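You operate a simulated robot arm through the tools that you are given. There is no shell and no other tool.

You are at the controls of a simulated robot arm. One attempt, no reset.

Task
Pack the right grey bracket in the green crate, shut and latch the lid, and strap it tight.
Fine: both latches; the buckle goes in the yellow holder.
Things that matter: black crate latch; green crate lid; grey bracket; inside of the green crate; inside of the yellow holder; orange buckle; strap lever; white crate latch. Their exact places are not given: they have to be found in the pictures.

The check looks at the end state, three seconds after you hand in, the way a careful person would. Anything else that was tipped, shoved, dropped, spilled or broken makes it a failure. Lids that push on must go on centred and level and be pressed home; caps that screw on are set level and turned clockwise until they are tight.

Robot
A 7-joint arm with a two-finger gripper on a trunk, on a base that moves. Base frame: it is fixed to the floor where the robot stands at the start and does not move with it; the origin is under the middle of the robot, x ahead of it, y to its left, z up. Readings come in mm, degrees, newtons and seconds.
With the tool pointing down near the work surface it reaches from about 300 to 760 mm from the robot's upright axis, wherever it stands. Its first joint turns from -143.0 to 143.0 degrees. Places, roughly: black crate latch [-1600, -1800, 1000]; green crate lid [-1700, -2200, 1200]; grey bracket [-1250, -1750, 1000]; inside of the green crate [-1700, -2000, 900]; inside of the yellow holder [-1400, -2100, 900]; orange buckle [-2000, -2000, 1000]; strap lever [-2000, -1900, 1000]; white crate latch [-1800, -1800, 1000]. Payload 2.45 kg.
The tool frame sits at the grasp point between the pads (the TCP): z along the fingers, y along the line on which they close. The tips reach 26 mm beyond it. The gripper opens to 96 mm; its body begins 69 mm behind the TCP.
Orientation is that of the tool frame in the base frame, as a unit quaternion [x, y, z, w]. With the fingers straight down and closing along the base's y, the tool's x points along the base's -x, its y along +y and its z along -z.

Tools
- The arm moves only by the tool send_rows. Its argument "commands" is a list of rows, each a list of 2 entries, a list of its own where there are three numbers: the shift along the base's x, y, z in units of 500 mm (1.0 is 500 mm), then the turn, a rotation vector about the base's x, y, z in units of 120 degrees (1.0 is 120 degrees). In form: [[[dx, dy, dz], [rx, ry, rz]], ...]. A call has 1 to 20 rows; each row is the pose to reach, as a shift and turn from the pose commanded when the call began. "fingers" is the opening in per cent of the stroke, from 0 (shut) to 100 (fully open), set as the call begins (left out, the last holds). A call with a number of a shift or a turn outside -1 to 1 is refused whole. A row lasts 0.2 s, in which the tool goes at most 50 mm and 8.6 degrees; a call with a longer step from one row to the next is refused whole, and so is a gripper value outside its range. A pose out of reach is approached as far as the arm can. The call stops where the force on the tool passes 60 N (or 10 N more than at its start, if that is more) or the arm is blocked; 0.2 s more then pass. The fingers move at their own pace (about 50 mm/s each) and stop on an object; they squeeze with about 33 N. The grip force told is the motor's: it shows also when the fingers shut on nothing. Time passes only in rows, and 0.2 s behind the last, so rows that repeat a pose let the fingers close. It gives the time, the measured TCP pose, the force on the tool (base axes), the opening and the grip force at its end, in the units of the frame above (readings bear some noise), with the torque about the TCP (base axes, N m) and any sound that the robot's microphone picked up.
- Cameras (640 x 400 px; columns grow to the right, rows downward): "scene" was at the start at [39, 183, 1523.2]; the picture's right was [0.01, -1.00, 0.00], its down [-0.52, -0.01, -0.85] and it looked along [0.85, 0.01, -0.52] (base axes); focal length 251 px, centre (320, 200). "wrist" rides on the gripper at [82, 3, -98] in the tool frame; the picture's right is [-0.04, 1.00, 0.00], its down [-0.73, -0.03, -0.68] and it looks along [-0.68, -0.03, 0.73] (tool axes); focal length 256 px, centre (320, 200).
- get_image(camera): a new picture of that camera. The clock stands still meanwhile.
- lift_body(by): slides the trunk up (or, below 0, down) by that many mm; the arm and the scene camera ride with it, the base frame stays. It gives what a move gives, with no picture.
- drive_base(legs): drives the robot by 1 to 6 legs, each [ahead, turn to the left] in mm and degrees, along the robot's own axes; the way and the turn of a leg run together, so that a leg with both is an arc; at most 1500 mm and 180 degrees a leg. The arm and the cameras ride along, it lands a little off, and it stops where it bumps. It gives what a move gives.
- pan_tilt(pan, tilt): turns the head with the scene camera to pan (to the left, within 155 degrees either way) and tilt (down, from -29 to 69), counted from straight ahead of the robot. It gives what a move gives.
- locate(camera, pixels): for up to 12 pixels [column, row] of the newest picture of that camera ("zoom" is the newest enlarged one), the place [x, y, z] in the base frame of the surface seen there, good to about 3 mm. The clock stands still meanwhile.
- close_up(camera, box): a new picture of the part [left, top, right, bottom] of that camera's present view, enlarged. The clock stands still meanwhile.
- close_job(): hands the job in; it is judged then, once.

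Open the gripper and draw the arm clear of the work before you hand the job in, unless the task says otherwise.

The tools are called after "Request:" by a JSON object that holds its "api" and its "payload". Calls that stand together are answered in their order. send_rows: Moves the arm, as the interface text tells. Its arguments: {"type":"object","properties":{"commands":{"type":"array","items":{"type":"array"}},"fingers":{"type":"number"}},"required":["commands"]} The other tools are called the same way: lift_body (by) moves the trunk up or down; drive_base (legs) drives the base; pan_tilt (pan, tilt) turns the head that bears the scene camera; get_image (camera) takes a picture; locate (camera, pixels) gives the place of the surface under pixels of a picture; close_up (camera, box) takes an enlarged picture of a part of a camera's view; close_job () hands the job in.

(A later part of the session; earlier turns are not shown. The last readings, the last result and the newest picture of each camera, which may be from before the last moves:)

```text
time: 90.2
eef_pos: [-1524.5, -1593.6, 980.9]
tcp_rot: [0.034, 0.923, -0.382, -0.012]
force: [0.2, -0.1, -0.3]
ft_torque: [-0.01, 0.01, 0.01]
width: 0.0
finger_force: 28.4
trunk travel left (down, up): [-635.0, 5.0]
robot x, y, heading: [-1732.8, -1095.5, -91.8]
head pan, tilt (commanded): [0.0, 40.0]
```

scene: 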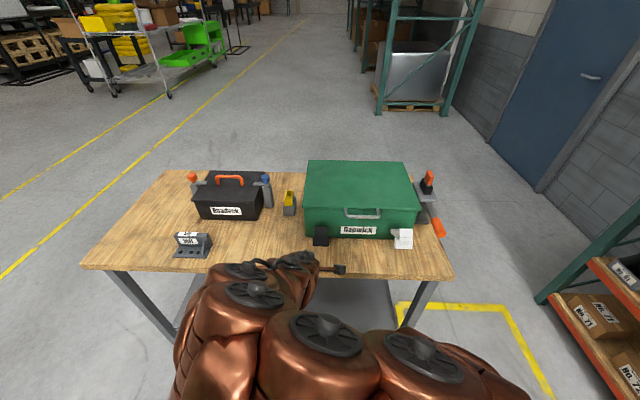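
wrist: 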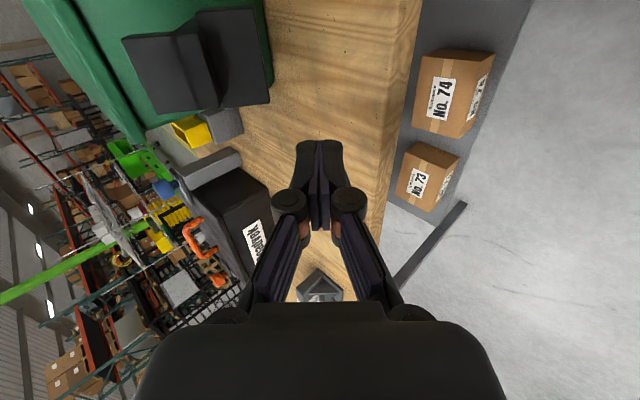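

The commanded pose follows the base. I now move to (-1572,-1705,955) and see whether it is reached.

Request:
{"api": "send_rows", "payload": {"commands": [[[-0.03, -0.05, 0.0], [0, 0, 0]], [[-0.06, -0.11, -0.01], [0, 0, 0]], [[-0.09, -0.17, -0.03], [0, 0, 0]], [[-0.094, -0.223, -0.052], [0, 0, 0]]]}}

Request:
{"api": "get_image", "payload": {"camera": "wrist"}}

Request:
{"api": "get_image", "payload": {"camera": "scene"}}

```text
time: 91.2
eef_pos: [-1574.4, -1703.8, 955.6]
tcp_rot: [0.034, 0.923, -0.383, -0.012]
force: [0.0, 0.6, 0.2]
ft_torque: [-0.01, 0.01, 0.01]
width: 0.0
finger_force: 28.4
trunk travel left (down, up): [-635.0, 5.0]
robot x, y, heading: [-1727.1, -1097.1, -91.8]
head pan, tilt (commanded): [0.0, 40.0]
```

```text
taken
```

wrist: 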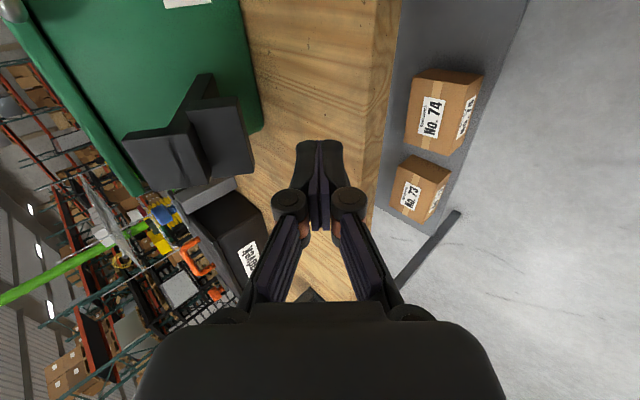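

```text
taken
```

scene: 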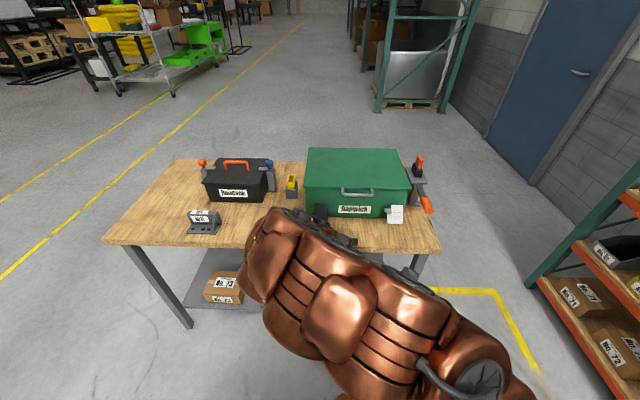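

The pose is reached. In the wrist view the tab's near edge is at about (250,130); I locate the tab corners before engaging.

Request:
{"api": "close_up", "payload": {"camera": "wrist", "box": [110, 60, 350, 210]}}

Request:
{"api": "locate", "payload": {"camera": "wrist", "pixels": [[250, 160], [241, 105], [205, 180], [192, 110], [130, 145], [165, 185], [205, 80], [178, 130], [215, 90]]}}

```text
2.67 times, centred on (230, 135) of wrist
```

zoom: 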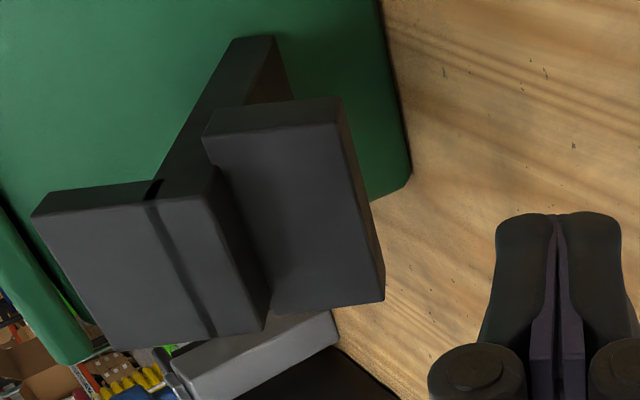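

```text
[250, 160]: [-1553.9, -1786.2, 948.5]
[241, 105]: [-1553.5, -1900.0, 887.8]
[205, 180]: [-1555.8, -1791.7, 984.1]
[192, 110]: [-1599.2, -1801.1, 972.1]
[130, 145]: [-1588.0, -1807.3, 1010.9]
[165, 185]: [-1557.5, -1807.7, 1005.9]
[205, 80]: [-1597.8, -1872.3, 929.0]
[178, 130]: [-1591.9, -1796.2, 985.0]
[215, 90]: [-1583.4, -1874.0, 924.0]
```

The tab's lower outer corner is at (y -1786, z 948). I move to just below and in front of it, then push up along the 45° direction toward the first waypoints.

Request:
{"api": "send_rows", "payload": {"commands": [[[0, -0.04, -0.03], [0, 0, 0]], [[0, -0.088, -0.058], [0, 0, 0]]]}}

Request:
{"api": "send_rows", "payload": {"commands": [[[0, -0.018, 0.018], [0, 0, 0]], [[0, -0.036, 0.036], [0, 0, 0]], [[-0.001, -0.044, 0.052], [0, 0, 0]], [[-0.002, -0.051, 0.069], [0, 0, 0]], [[-0.003, -0.058, 0.086], [0, 0, 0]]]}}

Request:
{"api": "get_image", "payload": {"camera": "wrist"}}

```text
time: 91.8
eef_pos: [-1573.0, -1747.7, 925.8]
tcp_rot: [0.033, 0.924, -0.382, -0.012]
force: [-0.4, 1.0, 0.9]
ft_torque: [0.03, -0.02, -0.02]
width: 0.0
finger_force: 29.1
trunk travel left (down, up): [-635.0, 5.0]
robot x, y, heading: [-1727.4, -1092.9, -91.7]
head pan, tilt (commanded): [0.0, 40.0]
```

```text
time: 93.0
eef_pos: [-1575.0, -1777.4, 969.1]
tcp_rot: [0.033, 0.923, -0.383, -0.012]
force: [0.3, 1.3, -0.4]
ft_torque: [0.03, -0.02, 0.05]
width: 0.1
finger_force: 28.6
trunk travel left (down, up): [-635.0, 5.0]
robot x, y, heading: [-1730.3, -1095.7, -91.4]
head pan, tilt (commanded): [0.0, 40.0]
```

```text
taken
```

wrist: 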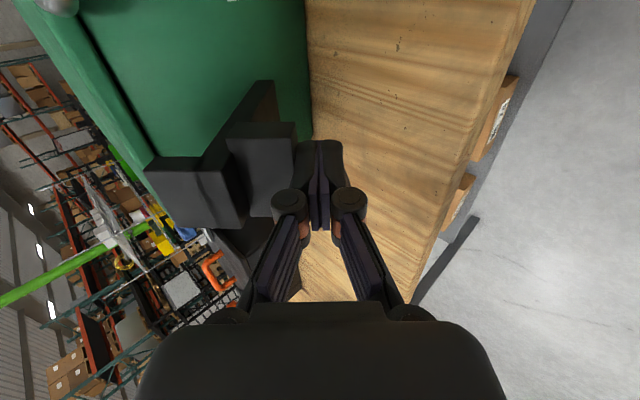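

The finger touches the tab (edge at column 295). I continue pushing along the arc.

Request:
{"api": "send_rows", "payload": {"commands": [[[-0.001, -0.02, 0.013], [0, 0, 0]], [[-0.002, -0.04, 0.026], [0, 0, 0]], [[-0.003, -0.058, 0.041], [0, 0, 0]], [[-0.004, -0.076, 0.056], [0, 0, 0]]]}}

Request:
{"api": "get_image", "payload": {"camera": "wrist"}}

```text
time: 94.0
eef_pos: [-1576.5, -1815.1, 994.9]
tcp_rot: [0.034, 0.923, -0.382, -0.012]
force: [0.6, -0.5, -0.2]
ft_torque: [0.01, 0.0, 0.0]
width: 0.0
finger_force: 28.7
trunk travel left (down, up): [-635.0, 5.0]
robot x, y, heading: [-1729.3, -1094.8, -91.7]
head pan, tilt (commanded): [0.0, 40.0]
```

```text
taken
```

wrist: 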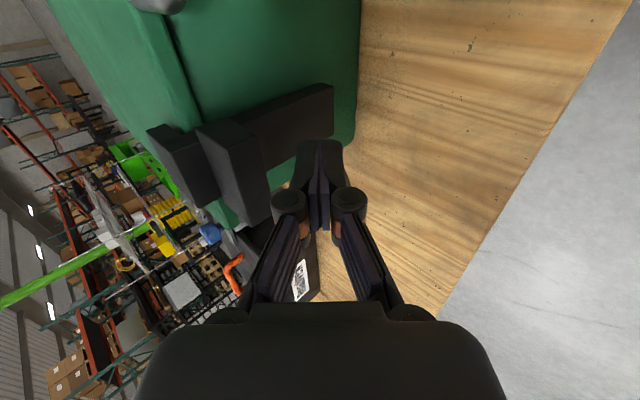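

The latch has moved on ahead of the finger. I zoom to see whether it is already seated on the lid.

Request:
{"api": "close_up", "payload": {"camera": "wrist", "box": [110, 60, 350, 210]}}

Request:
{"api": "get_image", "payload": {"camera": "scene"}}

Request:
{"api": "locate", "payload": {"camera": "wrist", "pixels": [[300, 110], [260, 130], [250, 190], [215, 150], [165, 145], [190, 190], [120, 60], [240, 140], [190, 135]]}}

```text
2.67 times, centred on (230, 135) of wrist
```

zoom: 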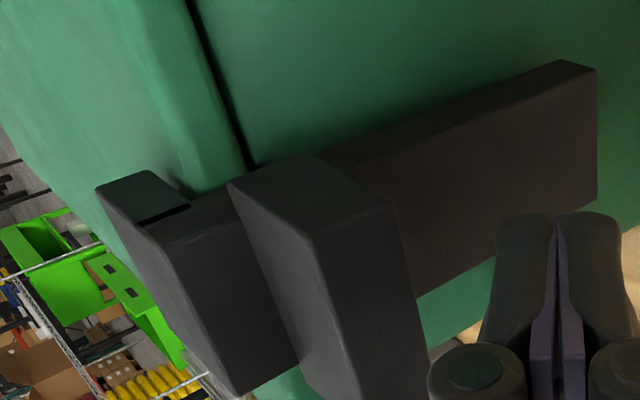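

```text
taken
```

scene: 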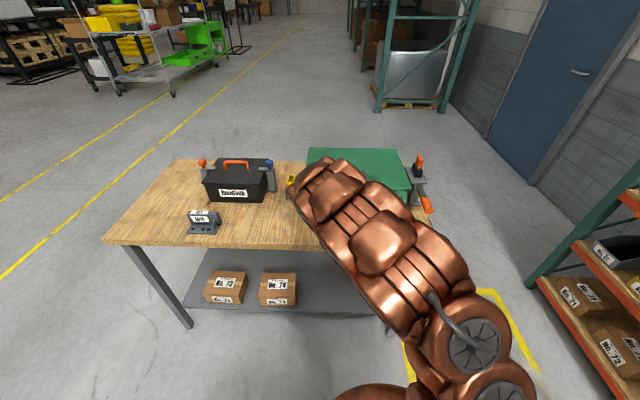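

```text
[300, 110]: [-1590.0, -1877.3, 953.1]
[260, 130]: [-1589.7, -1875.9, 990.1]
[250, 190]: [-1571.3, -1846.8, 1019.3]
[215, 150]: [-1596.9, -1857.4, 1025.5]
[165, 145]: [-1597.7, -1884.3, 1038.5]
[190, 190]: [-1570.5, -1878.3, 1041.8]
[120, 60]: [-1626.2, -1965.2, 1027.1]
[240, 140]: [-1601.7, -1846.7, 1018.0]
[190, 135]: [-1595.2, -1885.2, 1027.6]
```

The latch arm now stands vertical (y≈-1877), with its tooth over the lid edge (z≈1027–1040). I press a little further to verify that it is firmly seated.

Request:
{"api": "send_rows", "payload": {"commands": [[[0, -0.01, 0.01], [0, 0, 0]], [[0, -0.018, 0.018], [0, 0, 0]], [[0, -0.024, 0.024], [0, 0, 0]], [[0, -0.028, 0.028], [0, 0, 0]]]}}

Request:
{"api": "get_image", "payload": {"camera": "wrist"}}

```text
time: 95.0
eef_pos: [-1576.5, -1828.9, 1009.5]
tcp_rot: [0.033, 0.924, -0.381, -0.013]
force: [1.3, 15.2, -13.4]
ft_torque: [0.28, 0.18, 0.19]
width: 0.0
finger_force: 28.7
trunk travel left (down, up): [-635.0, 5.0]
robot x, y, heading: [-1733.4, -1098.7, -91.9]
head pan, tilt (commanded): [0.0, 40.0]
```

```text
taken
```

wrist: 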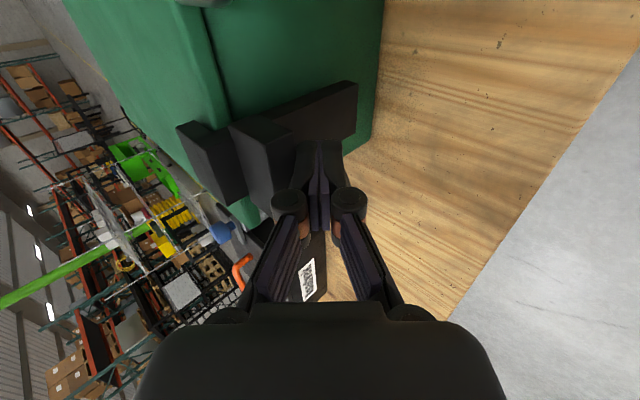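

It resists with about 20 N, i.e. it is at its stop. I press a little harder once to be sure it has snapped, then withdraw along the reverse direction.

Request:
{"api": "send_rows", "payload": {"commands": [[[0, -0.004, 0.004], [0, 0, 0]], [[0, -0.006, 0.006], [0, 0, 0]], [[0, -0.006, 0.006], [0, 0, 0]]]}}

Request:
{"api": "send_rows", "payload": {"commands": [[[0, 0.03, -0.03], [0, 0, 0]], [[0, 0.08, -0.06], [0, 0, 0]], [[0, 0.15, -0.08], [0, 0, 0]], [[0, 0.22, -0.08], [0, 0, 0]]]}}

Request:
{"api": "get_image", "payload": {"camera": "wrist"}}

```text
time: 95.8
eef_pos: [-1577.2, -1829.1, 1007.0]
tcp_rot: [0.033, 0.926, -0.377, -0.016]
force: [1.9, 15.9, -12.0]
ft_torque: [0.2, 0.08, 0.21]
width: 0.2
finger_force: 28.7
trunk travel left (down, up): [-635.0, 5.0]
robot x, y, heading: [-1731.4, -1094.8, -91.8]
head pan, tilt (commanded): [0.0, 40.0]
stopped in row 3: the force on the tool passed its limit at 62 N (the readings are from after the stop); the commanded pose is now the measured one
```

```text
time: 96.8
eef_pos: [-1581.3, -1720.7, 972.6]
tcp_rot: [0.035, 0.925, -0.379, -0.014]
force: [-0.8, -0.7, 0.1]
ft_torque: [0.01, -0.03, 0.05]
width: 0.0
finger_force: 29.2
trunk travel left (down, up): [-635.0, 5.0]
robot x, y, heading: [-1731.8, -1096.3, -91.8]
head pan, tilt (commanded): [0.0, 40.0]
```

```text
taken
```

wrist: 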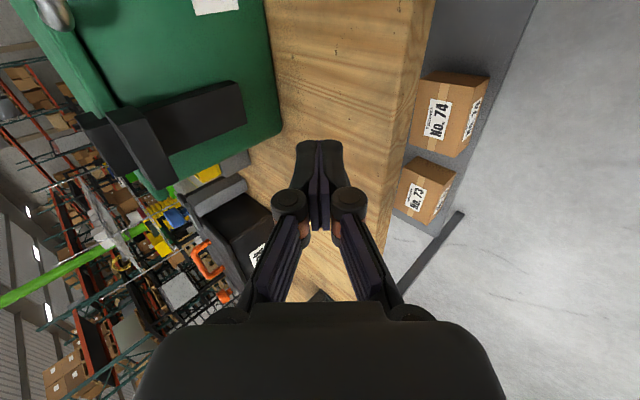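

The black latch stays seated. Now the white latch: I draw back 40 mm and move sideways to x≈-1840, then look.

Request:
{"api": "send_rows", "payload": {"commands": [[[0, 0.08, 0], [0, 0, 0]], [[-0.09, 0.08, 0], [0, 0, 0]], [[-0.18, 0.08, 0], [0, 0, 0]], [[-0.27, 0.08, 0], [0, 0, 0]], [[-0.36, 0.08, 0], [0, 0, 0]], [[-0.45, 0.08, 0], [0, 0, 0]], [[-0.48, 0.08, 0], [0, 0, 0]]]}}

Request:
{"api": "get_image", "payload": {"camera": "wrist"}}

Request:
{"api": "get_image", "payload": {"camera": "scene"}}

```text
time: 98.4
eef_pos: [-1823.4, -1681.1, 970.0]
tcp_rot: [0.034, 0.925, -0.379, -0.013]
force: [-0.2, -0.6, 0.5]
ft_torque: [-0.01, -0.06, 0.0]
width: 0.0
finger_force: 28.8
trunk travel left (down, up): [-635.0, 5.0]
robot x, y, heading: [-1730.4, -1094.0, -91.9]
head pan, tilt (commanded): [0.0, 40.0]
```

```text
taken
```

wrist: 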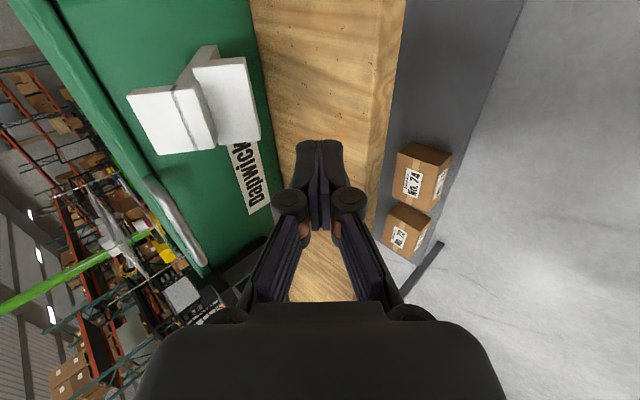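

```text
taken
```

scene: 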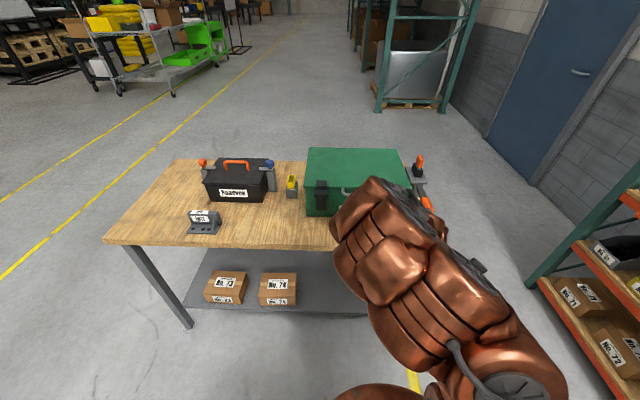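

I locate the white latch's tab and arm (around (235,100)) in the wrist picture.

Request:
{"api": "close_up", "payload": {"camera": "wrist", "box": [110, 30, 302, 170]}}

Request:
{"api": "locate", "payload": {"camera": "wrist", "pixels": [[255, 130], [245, 65], [220, 135], [195, 70], [135, 105], [165, 145], [208, 52], [180, 100], [250, 100], [205, 140]]}}

```text
2.86 times, centred on (206, 100) of wrist
```

zoom: 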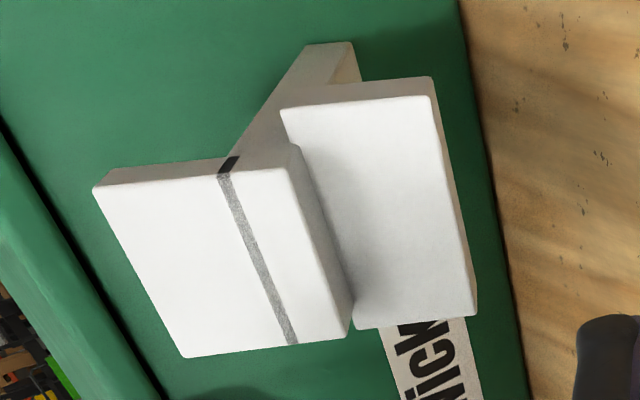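

```text
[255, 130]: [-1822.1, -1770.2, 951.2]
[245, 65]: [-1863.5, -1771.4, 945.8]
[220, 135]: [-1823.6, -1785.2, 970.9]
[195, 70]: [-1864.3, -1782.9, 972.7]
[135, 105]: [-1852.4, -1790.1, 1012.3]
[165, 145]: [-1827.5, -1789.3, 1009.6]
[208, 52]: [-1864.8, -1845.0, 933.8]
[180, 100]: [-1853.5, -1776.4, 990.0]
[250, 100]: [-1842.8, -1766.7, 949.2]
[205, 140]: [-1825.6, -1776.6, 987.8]
```

White latch: tab outer corner at (y -1768, z 948), centre x≈-1843 — same shape, shifted +18.5 mm in y. I go to the start point below it and repeat the same push.

Request:
{"api": "send_rows", "payload": {"commands": [[[-0.039, -0.03, -0.044], [0, 0, 0]], [[-0.039, -0.06, -0.088], [0, 0, 0]], [[-0.039, -0.096, -0.088], [0, 0, 0]]]}}

Request:
{"api": "send_rows", "payload": {"commands": [[[0, -0.018, 0.018], [0, 0, 0]], [[0, -0.036, 0.036], [0, 0, 0]], [[-0.001, -0.044, 0.052], [0, 0, 0]], [[-0.002, -0.051, 0.069], [0, 0, 0]], [[-0.003, -0.058, 0.086], [0, 0, 0]]]}}

Request:
{"api": "get_image", "payload": {"camera": "wrist"}}

```text
time: 99.2
eef_pos: [-1841.6, -1729.6, 927.1]
tcp_rot: [0.034, 0.925, -0.379, -0.015]
force: [0.4, 0.6, 0.4]
ft_torque: [-0.01, 0.0, 0.01]
width: 0.0
finger_force: 28.6
trunk travel left (down, up): [-635.0, 5.0]
robot x, y, heading: [-1729.7, -1095.3, -91.8]
head pan, tilt (commanded): [0.0, 40.0]
```

```text
time: 100.4
eef_pos: [-1838.9, -1758.7, 968.7]
tcp_rot: [0.034, 0.925, -0.378, -0.015]
force: [-0.1, 2.2, -0.6]
ft_torque: [0.0, 0.02, 0.02]
width: 0.1
finger_force: 28.4
trunk travel left (down, up): [-635.0, 5.0]
robot x, y, heading: [-1731.0, -1096.8, -92.0]
head pan, tilt (commanded): [0.0, 40.0]
```

```text
taken
```

wrist: 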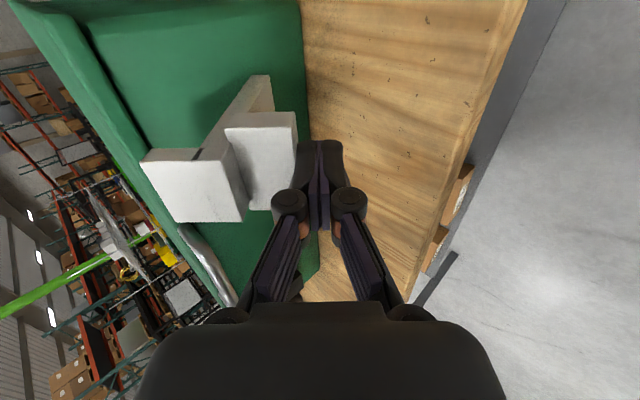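

The finger touches the white tab just as with the black one. I continue along the arc to the seat.

Request:
{"api": "send_rows", "payload": {"commands": [[[-0.001, -0.02, 0.013], [0, 0, 0]], [[-0.002, -0.04, 0.026], [0, 0, 0]], [[-0.003, -0.058, 0.041], [0, 0, 0]], [[-0.004, -0.076, 0.056], [0, 0, 0]]]}}

Request:
{"api": "send_rows", "payload": {"commands": [[[0, -0.01, 0.01], [0, 0, 0]], [[0, -0.018, 0.018], [0, 0, 0]], [[0, -0.024, 0.024], [0, 0, 0]], [[0, -0.03, 0.03], [0, 0, 0]], [[0, -0.034, 0.034], [0, 0, 0]]]}}

Request:
{"api": "get_image", "payload": {"camera": "wrist"}}

```text
time: 101.4
eef_pos: [-1841.0, -1796.5, 997.7]
tcp_rot: [0.034, 0.925, -0.379, -0.015]
force: [0.7, -0.2, 0.3]
ft_torque: [0.01, 0.0, -0.02]
width: 0.1
finger_force: 28.7
trunk travel left (down, up): [-635.0, 5.0]
robot x, y, heading: [-1731.6, -1099.5, -91.6]
head pan, tilt (commanded): [0.0, 40.0]
```

```text
time: 102.6
eef_pos: [-1840.7, -1809.1, 1010.7]
tcp_rot: [0.033, 0.926, -0.376, -0.015]
force: [1.8, 23.7, -20.1]
ft_torque: [0.31, 0.17, 0.3]
width: 0.1
finger_force: 28.6
trunk travel left (down, up): [-635.0, 5.0]
robot x, y, heading: [-1730.2, -1095.2, -91.8]
head pan, tilt (commanded): [0.0, 40.0]
```

```text
taken
```

wrist: 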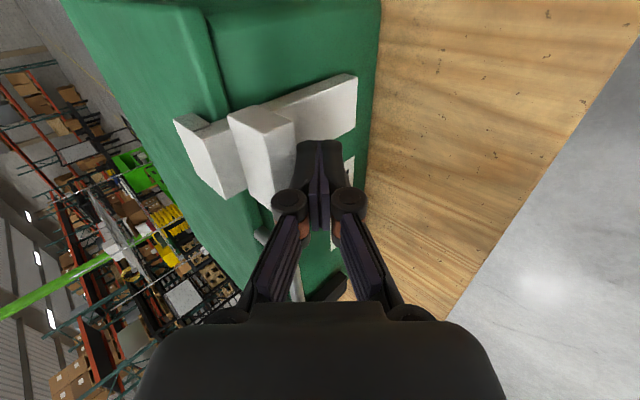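

The white latch is upright with its tooth over the lid and resists with ~31 N. I withdraw, raise the arm and turn the tool upright, then check both latches.

Request:
{"api": "send_rows", "payload": {"commands": [[[0, 0.03, -0.03], [0, 0, 0]], [[0, 0.08, -0.05], [0, 0, 0]], [[0, 0.15, -0.05], [0, 0, 0]], [[0, 0.22, -0.02], [0, 0, 0]], [[0, 0.26, 0.06], [0, 0, 0]], [[0, 0.26, 0.15], [0.06, -0.004, 0]], [[0, 0.26, 0.24], [0.12, -0.008, 0]], [[0, 0.24, 0.31], [0.18, -0.0125, 0]], [[0, 0.22, 0.36], [0.24, -0.017, 0]], [[0, 0.2, 0.38], [0.31, -0.0215, 0]], [[0, 0.2, 0.38], [0.37, -0.026, 0]]]}}

Request:
{"api": "get_image", "payload": {"camera": "scene"}}

```text
time: 105.0
eef_pos: [-1843.7, -1696.5, 1218.7]
tcp_rot: [0.061, 0.998, 0.006, -0.028]
force: [5.9, -7.9, 6.6]
ft_torque: [0.68, 0.55, 0.03]
width: 0.3
finger_force: 28.3
trunk travel left (down, up): [-635.0, 5.0]
robot x, y, heading: [-1732.3, -1099.3, -91.7]
head pan, tilt (commanded): [0.0, 40.0]
```

```text
taken
```

scene: 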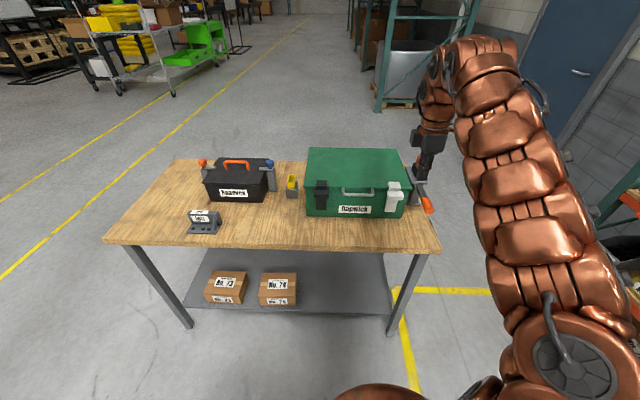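

The readings show some residual force; I hold still a moment to see if it settles, and zoom on the crate front.

Request:
{"api": "send_rows", "payload": {"commands": [[[0, 0, 0], [0, 0, 0]], [[0, 0, 0], [0, 0, 0]], [[0, 0, 0], [0, 0, 0]]]}}

Request:
{"api": "close_up", "payload": {"camera": "scene", "box": [280, 130, 440, 230]}}

Request:
{"api": "get_image", "payload": {"camera": "wrist"}}

```text
time: 105.8
eef_pos: [-1839.0, -1712.3, 1205.1]
tcp_rot: [0.036, 0.999, -0.001, -0.002]
force: [-0.6, 0.8, -0.2]
ft_torque: [0.0, -0.01, 0.05]
width: 0.1
finger_force: 28.0
trunk travel left (down, up): [-635.0, 5.0]
robot x, y, heading: [-1731.7, -1097.0, -91.6]
head pan, tilt (commanded): [0.0, 40.0]
```

```text
4.00 times, centred on (360, 180) of scene
```

zoom: 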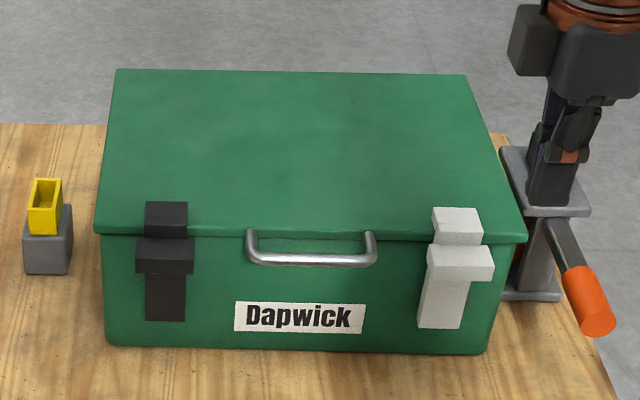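

```text
taken
```

wrist: 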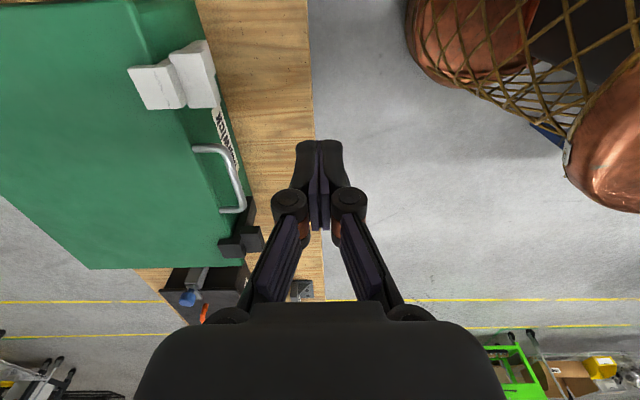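

Both latches hold over the lid. Now the strap: I locate the lever and the buckle stand in this view (lever grip at zoom (590,300)).

Request:
{"api": "locate", "payload": {"camera": "zoom", "pixels": [[555, 235], [570, 265], [575, 280], [600, 325], [585, 300], [520, 250], [530, 295], [515, 160], [585, 205], [50, 200], [45, 185], [60, 225]]}}

Request:
{"api": "drive_base", "payload": {"legs": [[290, 0]]}}

```text
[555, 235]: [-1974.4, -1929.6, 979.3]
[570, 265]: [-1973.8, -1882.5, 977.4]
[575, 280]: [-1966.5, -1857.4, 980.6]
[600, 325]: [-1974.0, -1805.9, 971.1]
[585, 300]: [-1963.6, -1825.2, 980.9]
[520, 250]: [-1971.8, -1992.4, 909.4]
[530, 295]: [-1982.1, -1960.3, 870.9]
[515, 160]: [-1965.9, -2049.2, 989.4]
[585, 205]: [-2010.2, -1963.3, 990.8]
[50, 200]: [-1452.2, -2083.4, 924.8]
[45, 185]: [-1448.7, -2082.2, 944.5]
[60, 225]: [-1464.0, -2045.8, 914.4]
```

```text
time: 107.8
eef_pos: [-1853.0, -1996.8, 1205.9]
tcp_rot: [0.04, 0.999, -0.001, -0.002]
force: [0.9, -0.4, -0.9]
ft_torque: [-0.03, -0.03, -0.01]
width: 0.0
finger_force: 28.7
trunk travel left (down, up): [-635.0, 5.0]
robot x, y, heading: [-1740.5, -1383.1, -92.4]
head pan, tilt (commanded): [0.0, 40.0]
```

The robot is at (-1740,-1383). The lever lies horizontally at z≈976 from pivot (y≈-1950) to grip (y≈-1806…-1857), x≈-1972. I look at the buckle with the scene camera.

Request:
{"api": "pan_tilt", "payload": {"pan": -25, "tilt": 35}}

Request:
{"api": "get_image", "payload": {"camera": "scene"}}

```text
time: 108.6
eef_pos: [-1852.7, -1997.3, 1205.5]
tcp_rot: [0.039, 0.999, 0.0, -0.002]
force: [0.9, -0.3, -0.3]
ft_torque: [0.03, 0.01, -0.02]
width: 0.0
finger_force: 28.1
trunk travel left (down, up): [-635.0, 5.0]
robot x, y, heading: [-1736.7, -1379.9, -92.1]
head pan, tilt (commanded): [-25.0, 35.0]
```

```text
taken
```

scene: 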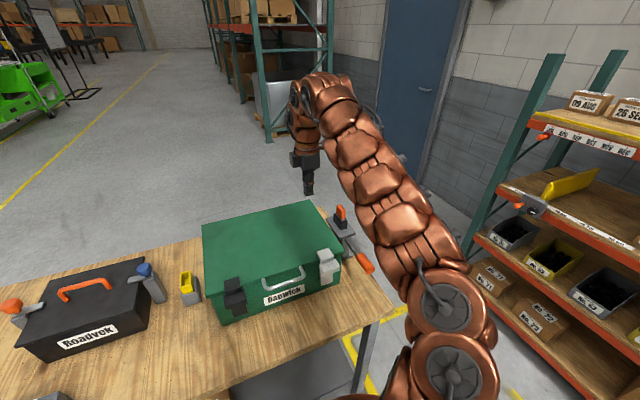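

I zoom on the buckle and lever at about (345,230).

Request:
{"api": "close_up", "payload": {"camera": "scene", "box": [312, 195, 392, 285]}}

Request:
{"api": "locate", "payload": {"camera": "zoom", "pixels": [[272, 60], [262, 70], [282, 90], [275, 55], [270, 120], [295, 125], [285, 140], [305, 135], [240, 150], [330, 190], [350, 320], [390, 340]]}}

```text
4.44 times, centred on (352, 240) of scene
```

zoom: 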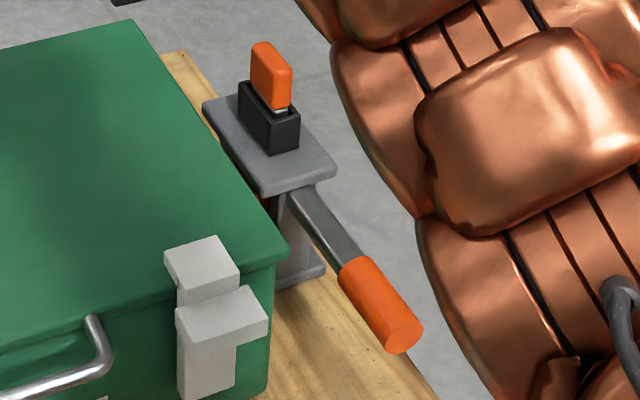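

```text
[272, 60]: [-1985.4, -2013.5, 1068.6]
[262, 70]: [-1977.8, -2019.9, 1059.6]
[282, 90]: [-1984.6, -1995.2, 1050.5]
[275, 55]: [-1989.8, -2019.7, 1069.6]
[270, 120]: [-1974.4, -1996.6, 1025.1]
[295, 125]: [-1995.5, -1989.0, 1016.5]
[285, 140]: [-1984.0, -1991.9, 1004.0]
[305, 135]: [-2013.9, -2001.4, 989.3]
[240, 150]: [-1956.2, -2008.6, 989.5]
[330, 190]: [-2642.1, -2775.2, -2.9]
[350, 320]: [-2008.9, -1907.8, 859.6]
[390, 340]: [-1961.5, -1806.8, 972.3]
```

The buckle's orange body spans x -1977…-1994 (17 mm thick), y -1994…-2038, z 1033…1072. I turn the tool by -90° so the fingers close across its thickness, and go above it.

Request:
{"api": "send_rows", "payload": {"commands": [[[-0.024, -0.003, 0], [0, 0, -0.068]], [[-0.048, -0.006, 0], [0, 0, -0.136]], [[-0.072, -0.009, 0], [0, 0, -0.204]], [[-0.096, -0.012, 0], [0, 0, -0.272]], [[-0.12, -0.016, 0], [0, 0, -0.34]], [[-0.144, -0.02, 0], [0, 0, -0.408]], [[-0.168, -0.024, 0], [0, 0, -0.476]], [[-0.192, -0.028, 0], [0, 0, -0.544]], [[-0.216, -0.032, 0], [0, 0, -0.612]], [[-0.24, -0.035, 0], [0, 0, -0.68]], [[-0.266, -0.038, -0.05], [0, 0, -0.748]], [[-0.266, -0.038, -0.09], [0, 0, -0.748]]], "fingers": 47}}

Request:
{"api": "get_image", "payload": {"camera": "wrist"}}

```text
time: 111.2
eef_pos: [-1987.4, -2013.9, 1158.7]
tcp_rot: [0.733, 0.68, 0.001, -0.001]
force: [-0.3, 0.1, 0.5]
ft_torque: [0.0, 0.01, -0.01]
width: 45.2
finger_force: 0.0
trunk travel left (down, up): [-635.0, 5.0]
robot x, y, heading: [-1737.1, -1381.9, -92.1]
head pan, tilt (commanded): [-25.0, 35.0]
```

```text
taken
```

wrist: 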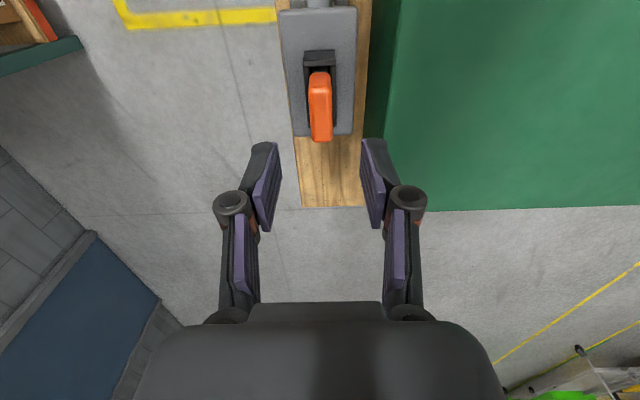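

I zoom on the buckle to judge its centring (point under the TCP at its top is expected at (320,112)).

Request:
{"api": "close_up", "payload": {"camera": "wrist", "box": [272, 40, 368, 160]}}

Request:
{"api": "locate", "payload": {"camera": "wrist", "pixels": [[320, 78], [320, 100], [320, 120], [320, 138], [311, 110], [329, 110], [318, 60], [305, 62], [335, 62], [306, 95], [334, 95]]}}

```text
3.33 times, centred on (320, 100) of wrist
```

zoom: 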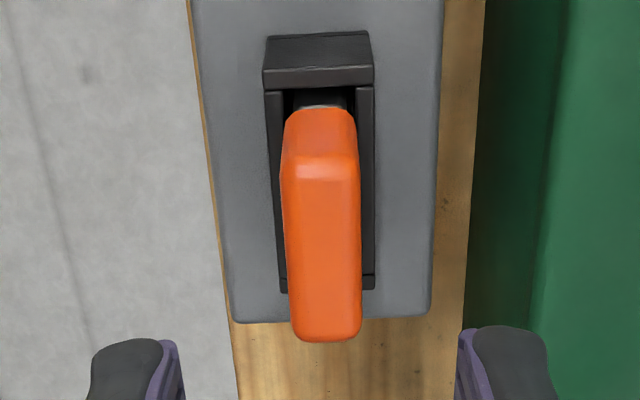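

```text
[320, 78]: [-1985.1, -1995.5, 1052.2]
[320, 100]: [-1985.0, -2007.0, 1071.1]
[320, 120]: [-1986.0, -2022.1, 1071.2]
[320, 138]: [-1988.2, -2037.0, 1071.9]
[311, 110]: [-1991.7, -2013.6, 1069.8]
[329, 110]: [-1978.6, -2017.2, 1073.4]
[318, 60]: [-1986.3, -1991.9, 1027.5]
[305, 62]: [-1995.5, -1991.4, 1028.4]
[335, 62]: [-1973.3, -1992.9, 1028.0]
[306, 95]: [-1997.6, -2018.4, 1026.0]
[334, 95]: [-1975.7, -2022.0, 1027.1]
```

The buckle is centred in x (column 320.6) and its middle is at y≈-2019; the socket top is at z≈1027. I go down to TCP z=1058 so that the tips stay just above the socket.

Request:
{"api": "send_rows", "payload": {"commands": [[[0, -0.005, -0.06], [0, 0, 0]], [[0, -0.01, -0.12], [0, 0, 0]], [[0, -0.01, -0.17], [0, 0, 0]], [[0, -0.01, -0.2], [0, 0, 0]]]}}

Request:
{"api": "get_image", "payload": {"camera": "wrist"}}

```text
time: 112.2
eef_pos: [-1987.6, -2019.8, 1062.5]
tcp_rot: [0.733, 0.68, 0.001, -0.001]
force: [-0.3, 0.4, -0.4]
ft_torque: [0.0, 0.02, 0.0]
width: 45.0
finger_force: 0.0
trunk travel left (down, up): [-635.0, 5.0]
robot x, y, heading: [-1738.9, -1381.3, -92.1]
head pan, tilt (commanded): [-25.0, 35.0]
```

```text
taken
```

wrist: 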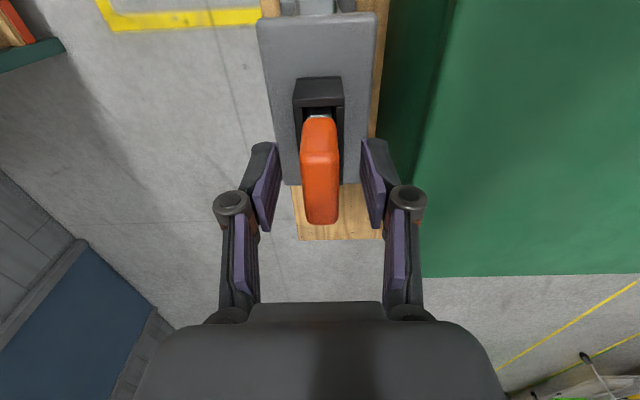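

The buckle stands between the pads. I lower 4 mm more and close.

Request:
{"api": "send_rows", "payload": {"commands": [[[0, 0, -0.007], [0, 0, 0]], [[0, 0, -0.007], [0, 0, 0]]]}}

Request:
{"api": "send_rows", "payload": {"commands": [[[0, 0, 0], [0, 0, 0]], [[0, 0, 0], [0, 0, 0]], [[0, 0, 0], [0, 0, 0]], [[0, 0, 0], [0, 0, 0]]], "fingers": 0}}

```text
time: 112.8
eef_pos: [-1987.0, -2019.6, 1057.0]
tcp_rot: [0.733, 0.68, -0.001, -0.001]
force: [0.7, 0.8, -0.7]
ft_torque: [-0.01, -0.05, -0.01]
width: 44.9
finger_force: 0.1
trunk travel left (down, up): [-635.0, 5.0]
robot x, y, heading: [-1737.4, -1383.3, -92.2]
head pan, tilt (commanded): [-25.0, 35.0]
```

```text
time: 113.8
eef_pos: [-1987.5, -2019.4, 1057.2]
tcp_rot: [0.733, 0.681, 0.0, -0.001]
force: [1.4, -0.4, 0.4]
ft_torque: [-0.03, 0.0, 0.03]
width: 17.3
finger_force: 32.9
trunk travel left (down, up): [-635.0, 5.0]
robot x, y, heading: [-1742.9, -1381.6, -92.0]
head pan, tilt (commanded): [-25.0, 35.0]
```

The buckle is gripped (17.3 mm, 33 N). I lift slowly and watch the force.

Request:
{"api": "send_rows", "payload": {"commands": [[[0, 0, 0.01], [0, 0, 0]], [[0, 0, 0.02], [0, 0, 0]], [[0, 0, 0.04], [0, 0, 0]], [[0, 0, 0.06], [0, 0, 0]], [[0, 0, 0.09], [0, 0, 0]], [[0, 0, 0.12], [0, 0, 0]]]}}

Request:
{"api": "get_image", "payload": {"camera": "wrist"}}

Request:
{"api": "close_up", "payload": {"camera": "scene", "box": [200, 130, 392, 285]}}

```text
time: 115.2
eef_pos: [-1986.1, -2020.9, 1116.3]
tcp_rot: [0.733, 0.681, 0.001, -0.001]
force: [0.1, -0.5, -1.3]
ft_torque: [-0.03, -0.03, -0.01]
width: 17.0
finger_force: 32.9
trunk travel left (down, up): [-635.0, 5.0]
robot x, y, heading: [-1737.3, -1386.4, -92.1]
head pan, tilt (commanded): [-25.0, 35.0]
```

```text
taken
```

wrist: 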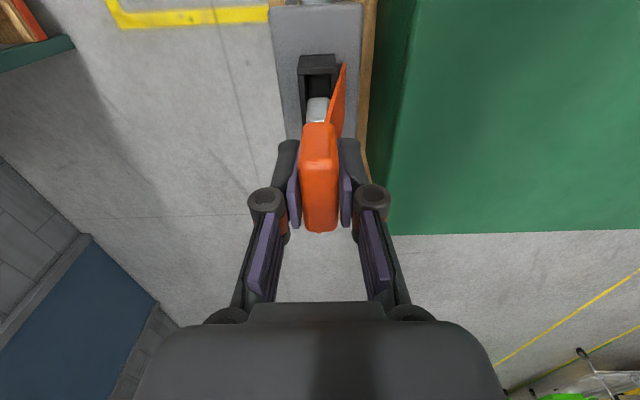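

```text
2.58 times, centred on (296, 208) of scene
```

zoom: 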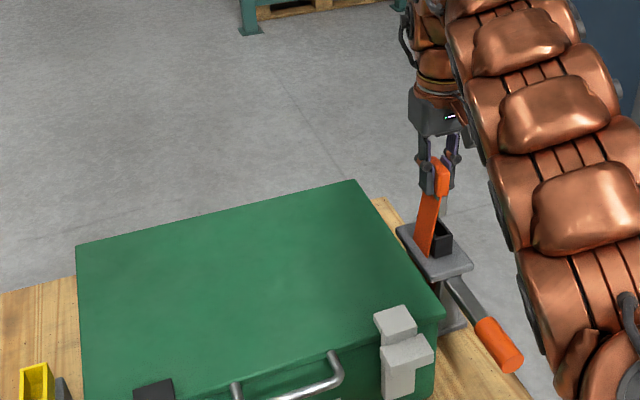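

The buckle comes out with its silver tongue and an orange band trailing. I raise to z≈1190 and carry it over the lid toward the yellow holder.

Request:
{"api": "send_rows", "payload": {"commands": [[[0, 0, 0.05], [0, 0, 0]], [[0, 0, 0.1], [0, 0, 0]], [[0, 0, 0.15], [0, 0, 0]], [[0.06, -0.003, 0.15], [0, 0, 0]], [[0.13, -0.006, 0.15], [0, 0, 0]], [[0.2, -0.01, 0.15], [0, 0, 0]], [[0.27, -0.014, 0.15], [0, 0, 0]], [[0.34, -0.018, 0.15], [0, 0, 0]], [[0.41, -0.022, 0.15], [0, 0, 0]], [[0.48, -0.026, 0.15], [0, 0, 0]]]}}

Request:
{"api": "get_image", "payload": {"camera": "scene"}}

```text
time: 117.4
eef_pos: [-1818.5, -1989.3, 1175.1]
tcp_rot: [0.731, 0.682, -0.001, 0.0]
force: [-0.1, 0.1, -0.3]
ft_torque: [-0.03, -0.03, -0.01]
width: 16.8
finger_force: 32.8
out of reach, approached as far as the arm can: row 3, 7, 8, 9, 10
trunk travel left (down, up): [-635.0, 5.0]
robot x, y, heading: [-1739.4, -1383.3, -91.9]
head pan, tilt (commanded): [-25.0, 35.0]
```

```text
taken
```

scene: 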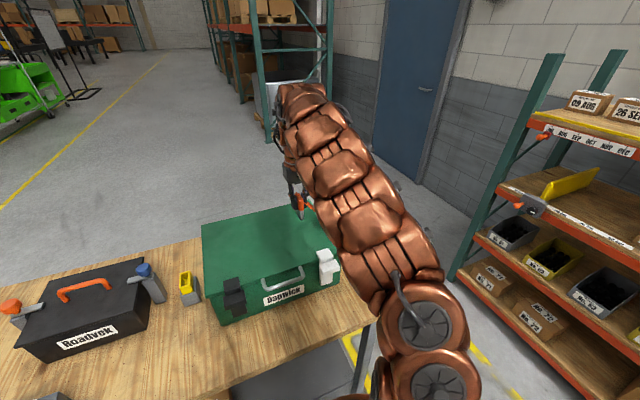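

Rows at z≈1190 were out of reach for a downward tool. I lower to z≈1125 (tongue still about 35 mm above the lid) and carry on toward +x.

Request:
{"api": "send_rows", "payload": {"commands": [[[0.03, -0.01, -0.05], [0, 0, 0]], [[0.08, -0.03, -0.1], [0, 0, 0]], [[0.15, -0.05, -0.1], [0, 0, 0]], [[0.22, -0.07, -0.1], [0, 0, 0]], [[0.3, -0.08, -0.1], [0, 0, 0]], [[0.38, -0.08, -0.1], [0, 0, 0]]]}}

Request:
{"api": "get_image", "payload": {"camera": "wrist"}}

```text
time: 118.8
eef_pos: [-1735.6, -1965.8, 1125.9]
tcp_rot: [0.733, 0.681, -0.001, -0.003]
force: [1.4, -0.2, -0.1]
ft_torque: [0.05, 0.09, 0.0]
width: 16.9
finger_force: 33.3
out of reach, approached as far as the arm can: row 1, 2, 3, 4, 5, 6
trunk travel left (down, up): [-635.0, 5.0]
robot x, y, heading: [-1740.3, -1385.1, -91.9]
head pan, tilt (commanded): [-25.0, 35.0]
```

```text
taken
```

wrist: 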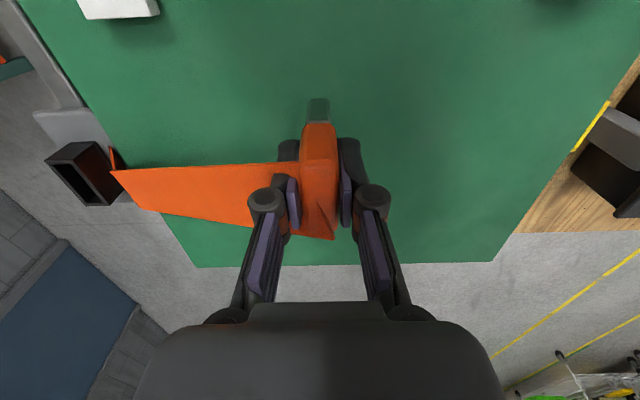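

Still "out of reach" at only 580 mm radius, so it is a joint posture problem, not distance. I look at the arm's posture.

Request:
{"api": "get_image", "payload": {"camera": "scene"}}

```text
taken
```

scene: 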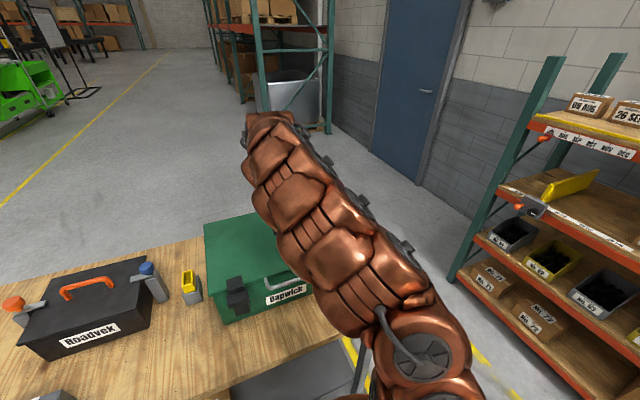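

The arm looks over-stretched sideways. I draw the TCP back toward the robot and up to refold it, keeping the buckle clear above the lid.

Request:
{"api": "send_rows", "payload": {"commands": [[[0, 0.06, 0.02], [0, 0, 0]], [[0, 0.12, 0.05], [0, 0, 0]], [[0, 0.18, 0.09], [0, 0, 0]], [[0, 0.24, 0.13], [0, 0, 0]], [[0, 0.3, 0.17], [0, 0, 0]], [[0, 0.36, 0.2], [0, 0, 0]]]}}

Request:
{"api": "get_image", "payload": {"camera": "scene"}}

```text
time: 120.2
eef_pos: [-1734.7, -1792.9, 1221.2]
tcp_rot: [0.733, 0.681, 0.0, -0.001]
force: [-0.5, 0.1, -0.8]
ft_torque: [0.02, 0.02, -0.02]
width: 17.3
finger_force: 33.1
trunk travel left (down, up): [-635.0, 5.0]
robot x, y, heading: [-1741.5, -1382.5, -92.3]
head pan, tilt (commanded): [-25.0, 35.0]
```

```text
taken
```

scene: 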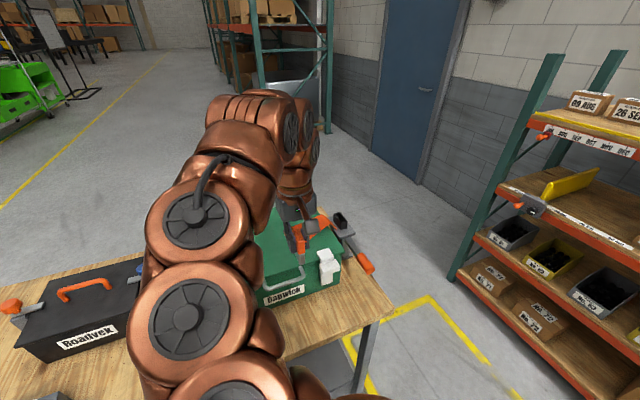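

The arm refolded with its elbow to the left. I now extend diagonally toward the holder, at safe height.

Request:
{"api": "send_rows", "payload": {"commands": [[[0.07, -0.045, -0.01], [0, 0, 0]], [[0.14, -0.09, -0.02], [0, 0, 0]], [[0.21, -0.135, -0.04], [0, 0, 0]], [[0.28, -0.18, -0.06], [0, 0, 0]], [[0.35, -0.225, -0.08], [0, 0, 0]], [[0.42, -0.27, -0.1], [0, 0, 0]], [[0.48, -0.314, -0.12], [0, 0, 0]]]}}

Request:
{"api": "get_image", "payload": {"camera": "scene"}}

Request:
{"api": "get_image", "payload": {"camera": "wrist"}}

```text
time: 121.8
eef_pos: [-1601.0, -1873.8, 1202.5]
tcp_rot: [0.731, 0.682, -0.001, 0.001]
force: [0.3, 0.4, -1.5]
ft_torque: [-0.01, 0.05, 0.0]
width: 17.3
finger_force: 33.2
out of reach, approached as far as the arm can: row 4, 5, 6, 7
trunk travel left (down, up): [-635.0, 5.0]
robot x, y, heading: [-1742.2, -1381.1, -92.2]
head pan, tilt (commanded): [-25.0, 35.0]
```

```text
taken
```

scene: 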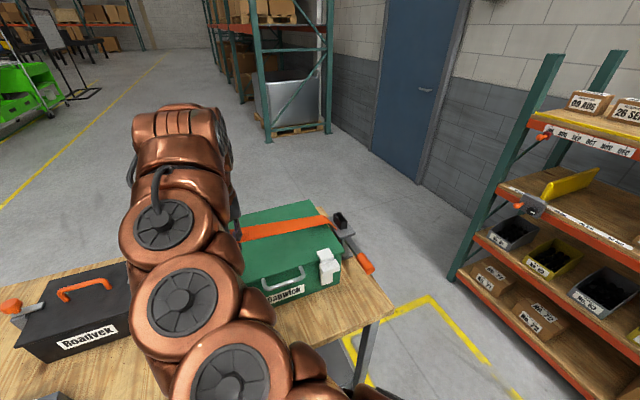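

```text
taken
```

wrist: 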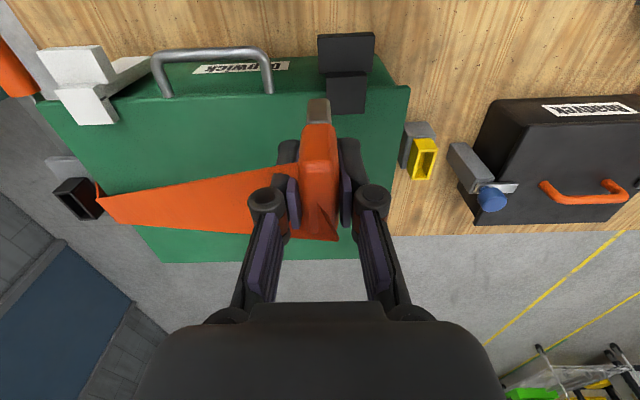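

The wrist joint seems wound to its limit in this yaw (it fails whenever the arm swings left). The safe remedy is to put the buckle back in its black socket, regrip it with the gripper turned by 180°, then carry it. I go back over the socket.

Request:
{"api": "send_rows", "payload": {"commands": [[[-0.08, 0.01, 0], [0, 0, 0]], [[-0.16, 0.02, 0], [0, 0, 0]], [[-0.24, 0.03, 0], [0, 0, 0]], [[-0.32, 0.04, 0], [0, 0, 0]], [[-0.4, 0.04, 0], [0, 0, 0]], [[-0.47, -0.01, -0.01], [0, 0, 0]], [[-0.54, -0.06, -0.02], [0, 0, 0]], [[-0.61, -0.12, -0.04], [0, 0, 0]], [[-0.68, -0.18, -0.06], [0, 0, 0]], [[-0.74, -0.24, -0.08], [0, 0, 0]], [[-0.772, -0.29, -0.09], [0, 0, 0]]]}}

Request:
{"api": "get_image", "payload": {"camera": "wrist"}}

```text
time: 124.4
eef_pos: [-1977.2, -1998.8, 1272.3]
tcp_rot: [0.728, 0.675, -0.117, -0.016]
force: [-2.3, 0.6, 0.0]
ft_torque: [-0.09, -0.19, 0.05]
width: 17.3
finger_force: 32.7
trunk travel left (down, up): [-635.0, 5.0]
robot x, y, heading: [-1743.3, -1382.6, -92.1]
head pan, tilt (commanded): [-25.0, 35.0]
stopped in row 11: the arm was blocked; the commanded pose is now the measured one
```

```text
taken
```

wrist: 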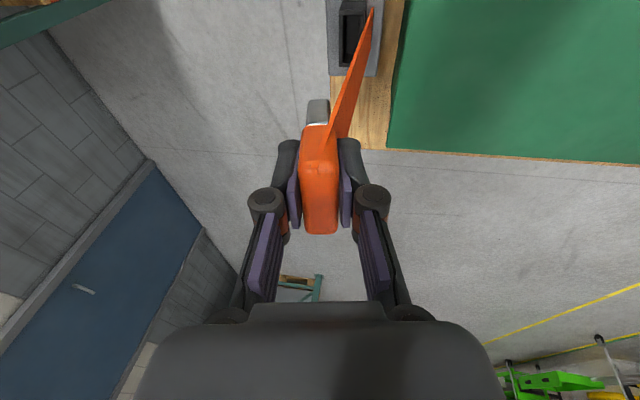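

The arm was blocked in row 11 (tool lifted to z=1272 and tilted). I look at the scene to see what it touches.

Request:
{"api": "get_image", "payload": {"camera": "scene"}}

Request:
{"api": "pan_tilt", "payload": {"pan": -25, "tilt": 55}}

Request:
{"api": "get_image", "payload": {"camera": "scene"}}

```text
taken
```

scene: 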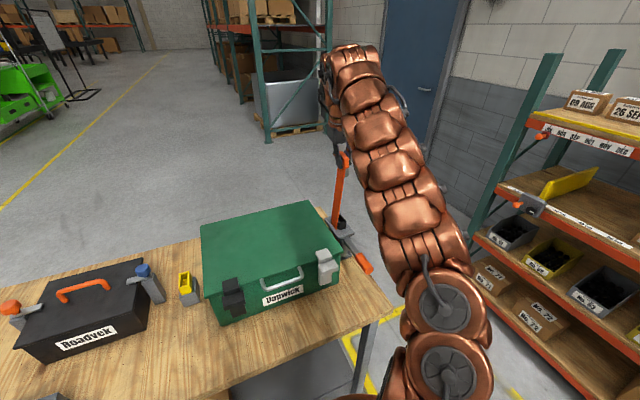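

```text
time: 125.3
eef_pos: [-1972.8, -1999.5, 1270.8]
tcp_rot: [0.728, 0.676, -0.116, -0.018]
force: [-0.4, -0.7, -0.8]
ft_torque: [0.03, -0.01, -0.02]
width: 17.1
finger_force: 33.1
trunk travel left (down, up): [-635.0, 5.0]
robot x, y, heading: [-1741.0, -1380.6, -92.2]
head pan, tilt (commanded): [-25.0, 55.0]
```

```text
taken
```

scene: 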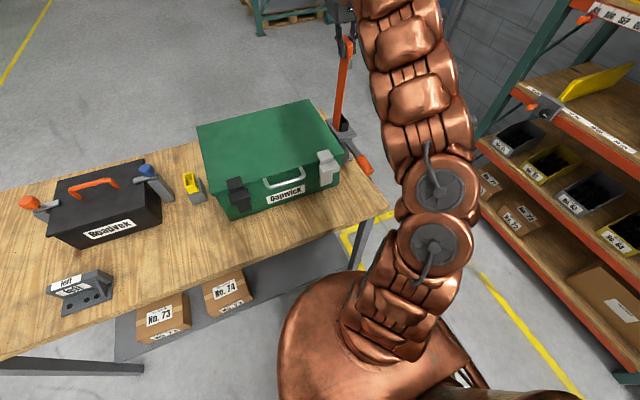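

Nothing on the table is disturbed; it was an arm posture change. I bring the tool upright again and down to (-1986,-2018,1160) in small steps.

Request:
{"api": "send_rows", "payload": {"commands": [[[0, 0, 0], [0.02, -0.03, 0]], [[-0.005, -0.008, -0.03], [0.04, -0.06, 0]], [[-0.01, -0.016, -0.07], [0.0632, -0.093, 0]], [[-0.016, -0.024, -0.12], [0.0632, -0.093, 0]], [[-0.022, -0.03, -0.17], [0.0632, -0.093, 0]], [[-0.026, -0.037, -0.22], [0.0632, -0.093, 0]], [[-0.026, -0.037, -0.22], [0.0632, -0.093, 0]]]}}

Request:
{"api": "get_image", "payload": {"camera": "wrist"}}

```text
time: 126.9
eef_pos: [-1986.1, -2019.2, 1157.3]
tcp_rot: [0.733, 0.681, 0.0, 0.001]
force: [-0.6, 0.6, -0.4]
ft_torque: [0.0, -0.01, -0.03]
width: 17.5
finger_force: 32.8
out of reach, approached as far as the arm can: row 2, 3, 4
trunk travel left (down, up): [-635.0, 5.0]
robot x, y, heading: [-1740.9, -1383.7, -92.3]
head pan, tilt (commanded): [-25.0, 55.0]
```

```text
taken
```

wrist: 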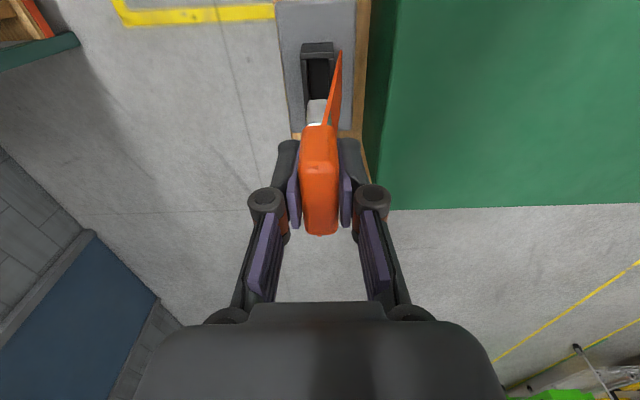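

Back over the socket at (-1986,-2019), upright; the tongue and socket line up near column 319. I lower slowly into the socket.

Request:
{"api": "send_rows", "payload": {"commands": [[[0, 0, -0.04], [0, 0, 0]], [[0, 0, -0.08], [0, 0, 0]], [[0, 0, -0.1], [0, 0, 0]], [[0, 0, -0.115], [0, 0, 0]]]}}

Request:
{"api": "close_up", "payload": {"camera": "wrist", "box": [272, 30, 368, 150]}}

```text
time: 127.9
eef_pos: [-1984.4, -2019.4, 1100.5]
tcp_rot: [0.733, 0.68, -0.001, 0.001]
force: [-0.3, -0.3, -0.1]
ft_torque: [0.01, -0.02, 0.02]
width: 17.3
finger_force: 33.0
trunk travel left (down, up): [-635.0, 5.0]
robot x, y, heading: [-1737.7, -1384.3, -92.2]
head pan, tilt (commanded): [-25.0, 55.0]
```

```text
3.33 times, centred on (320, 90) of wrist
```

zoom: 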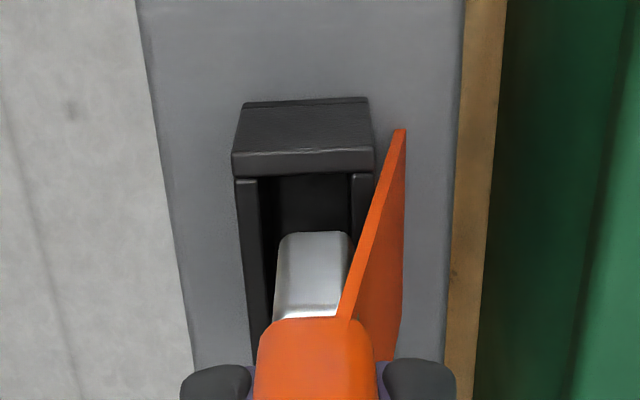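

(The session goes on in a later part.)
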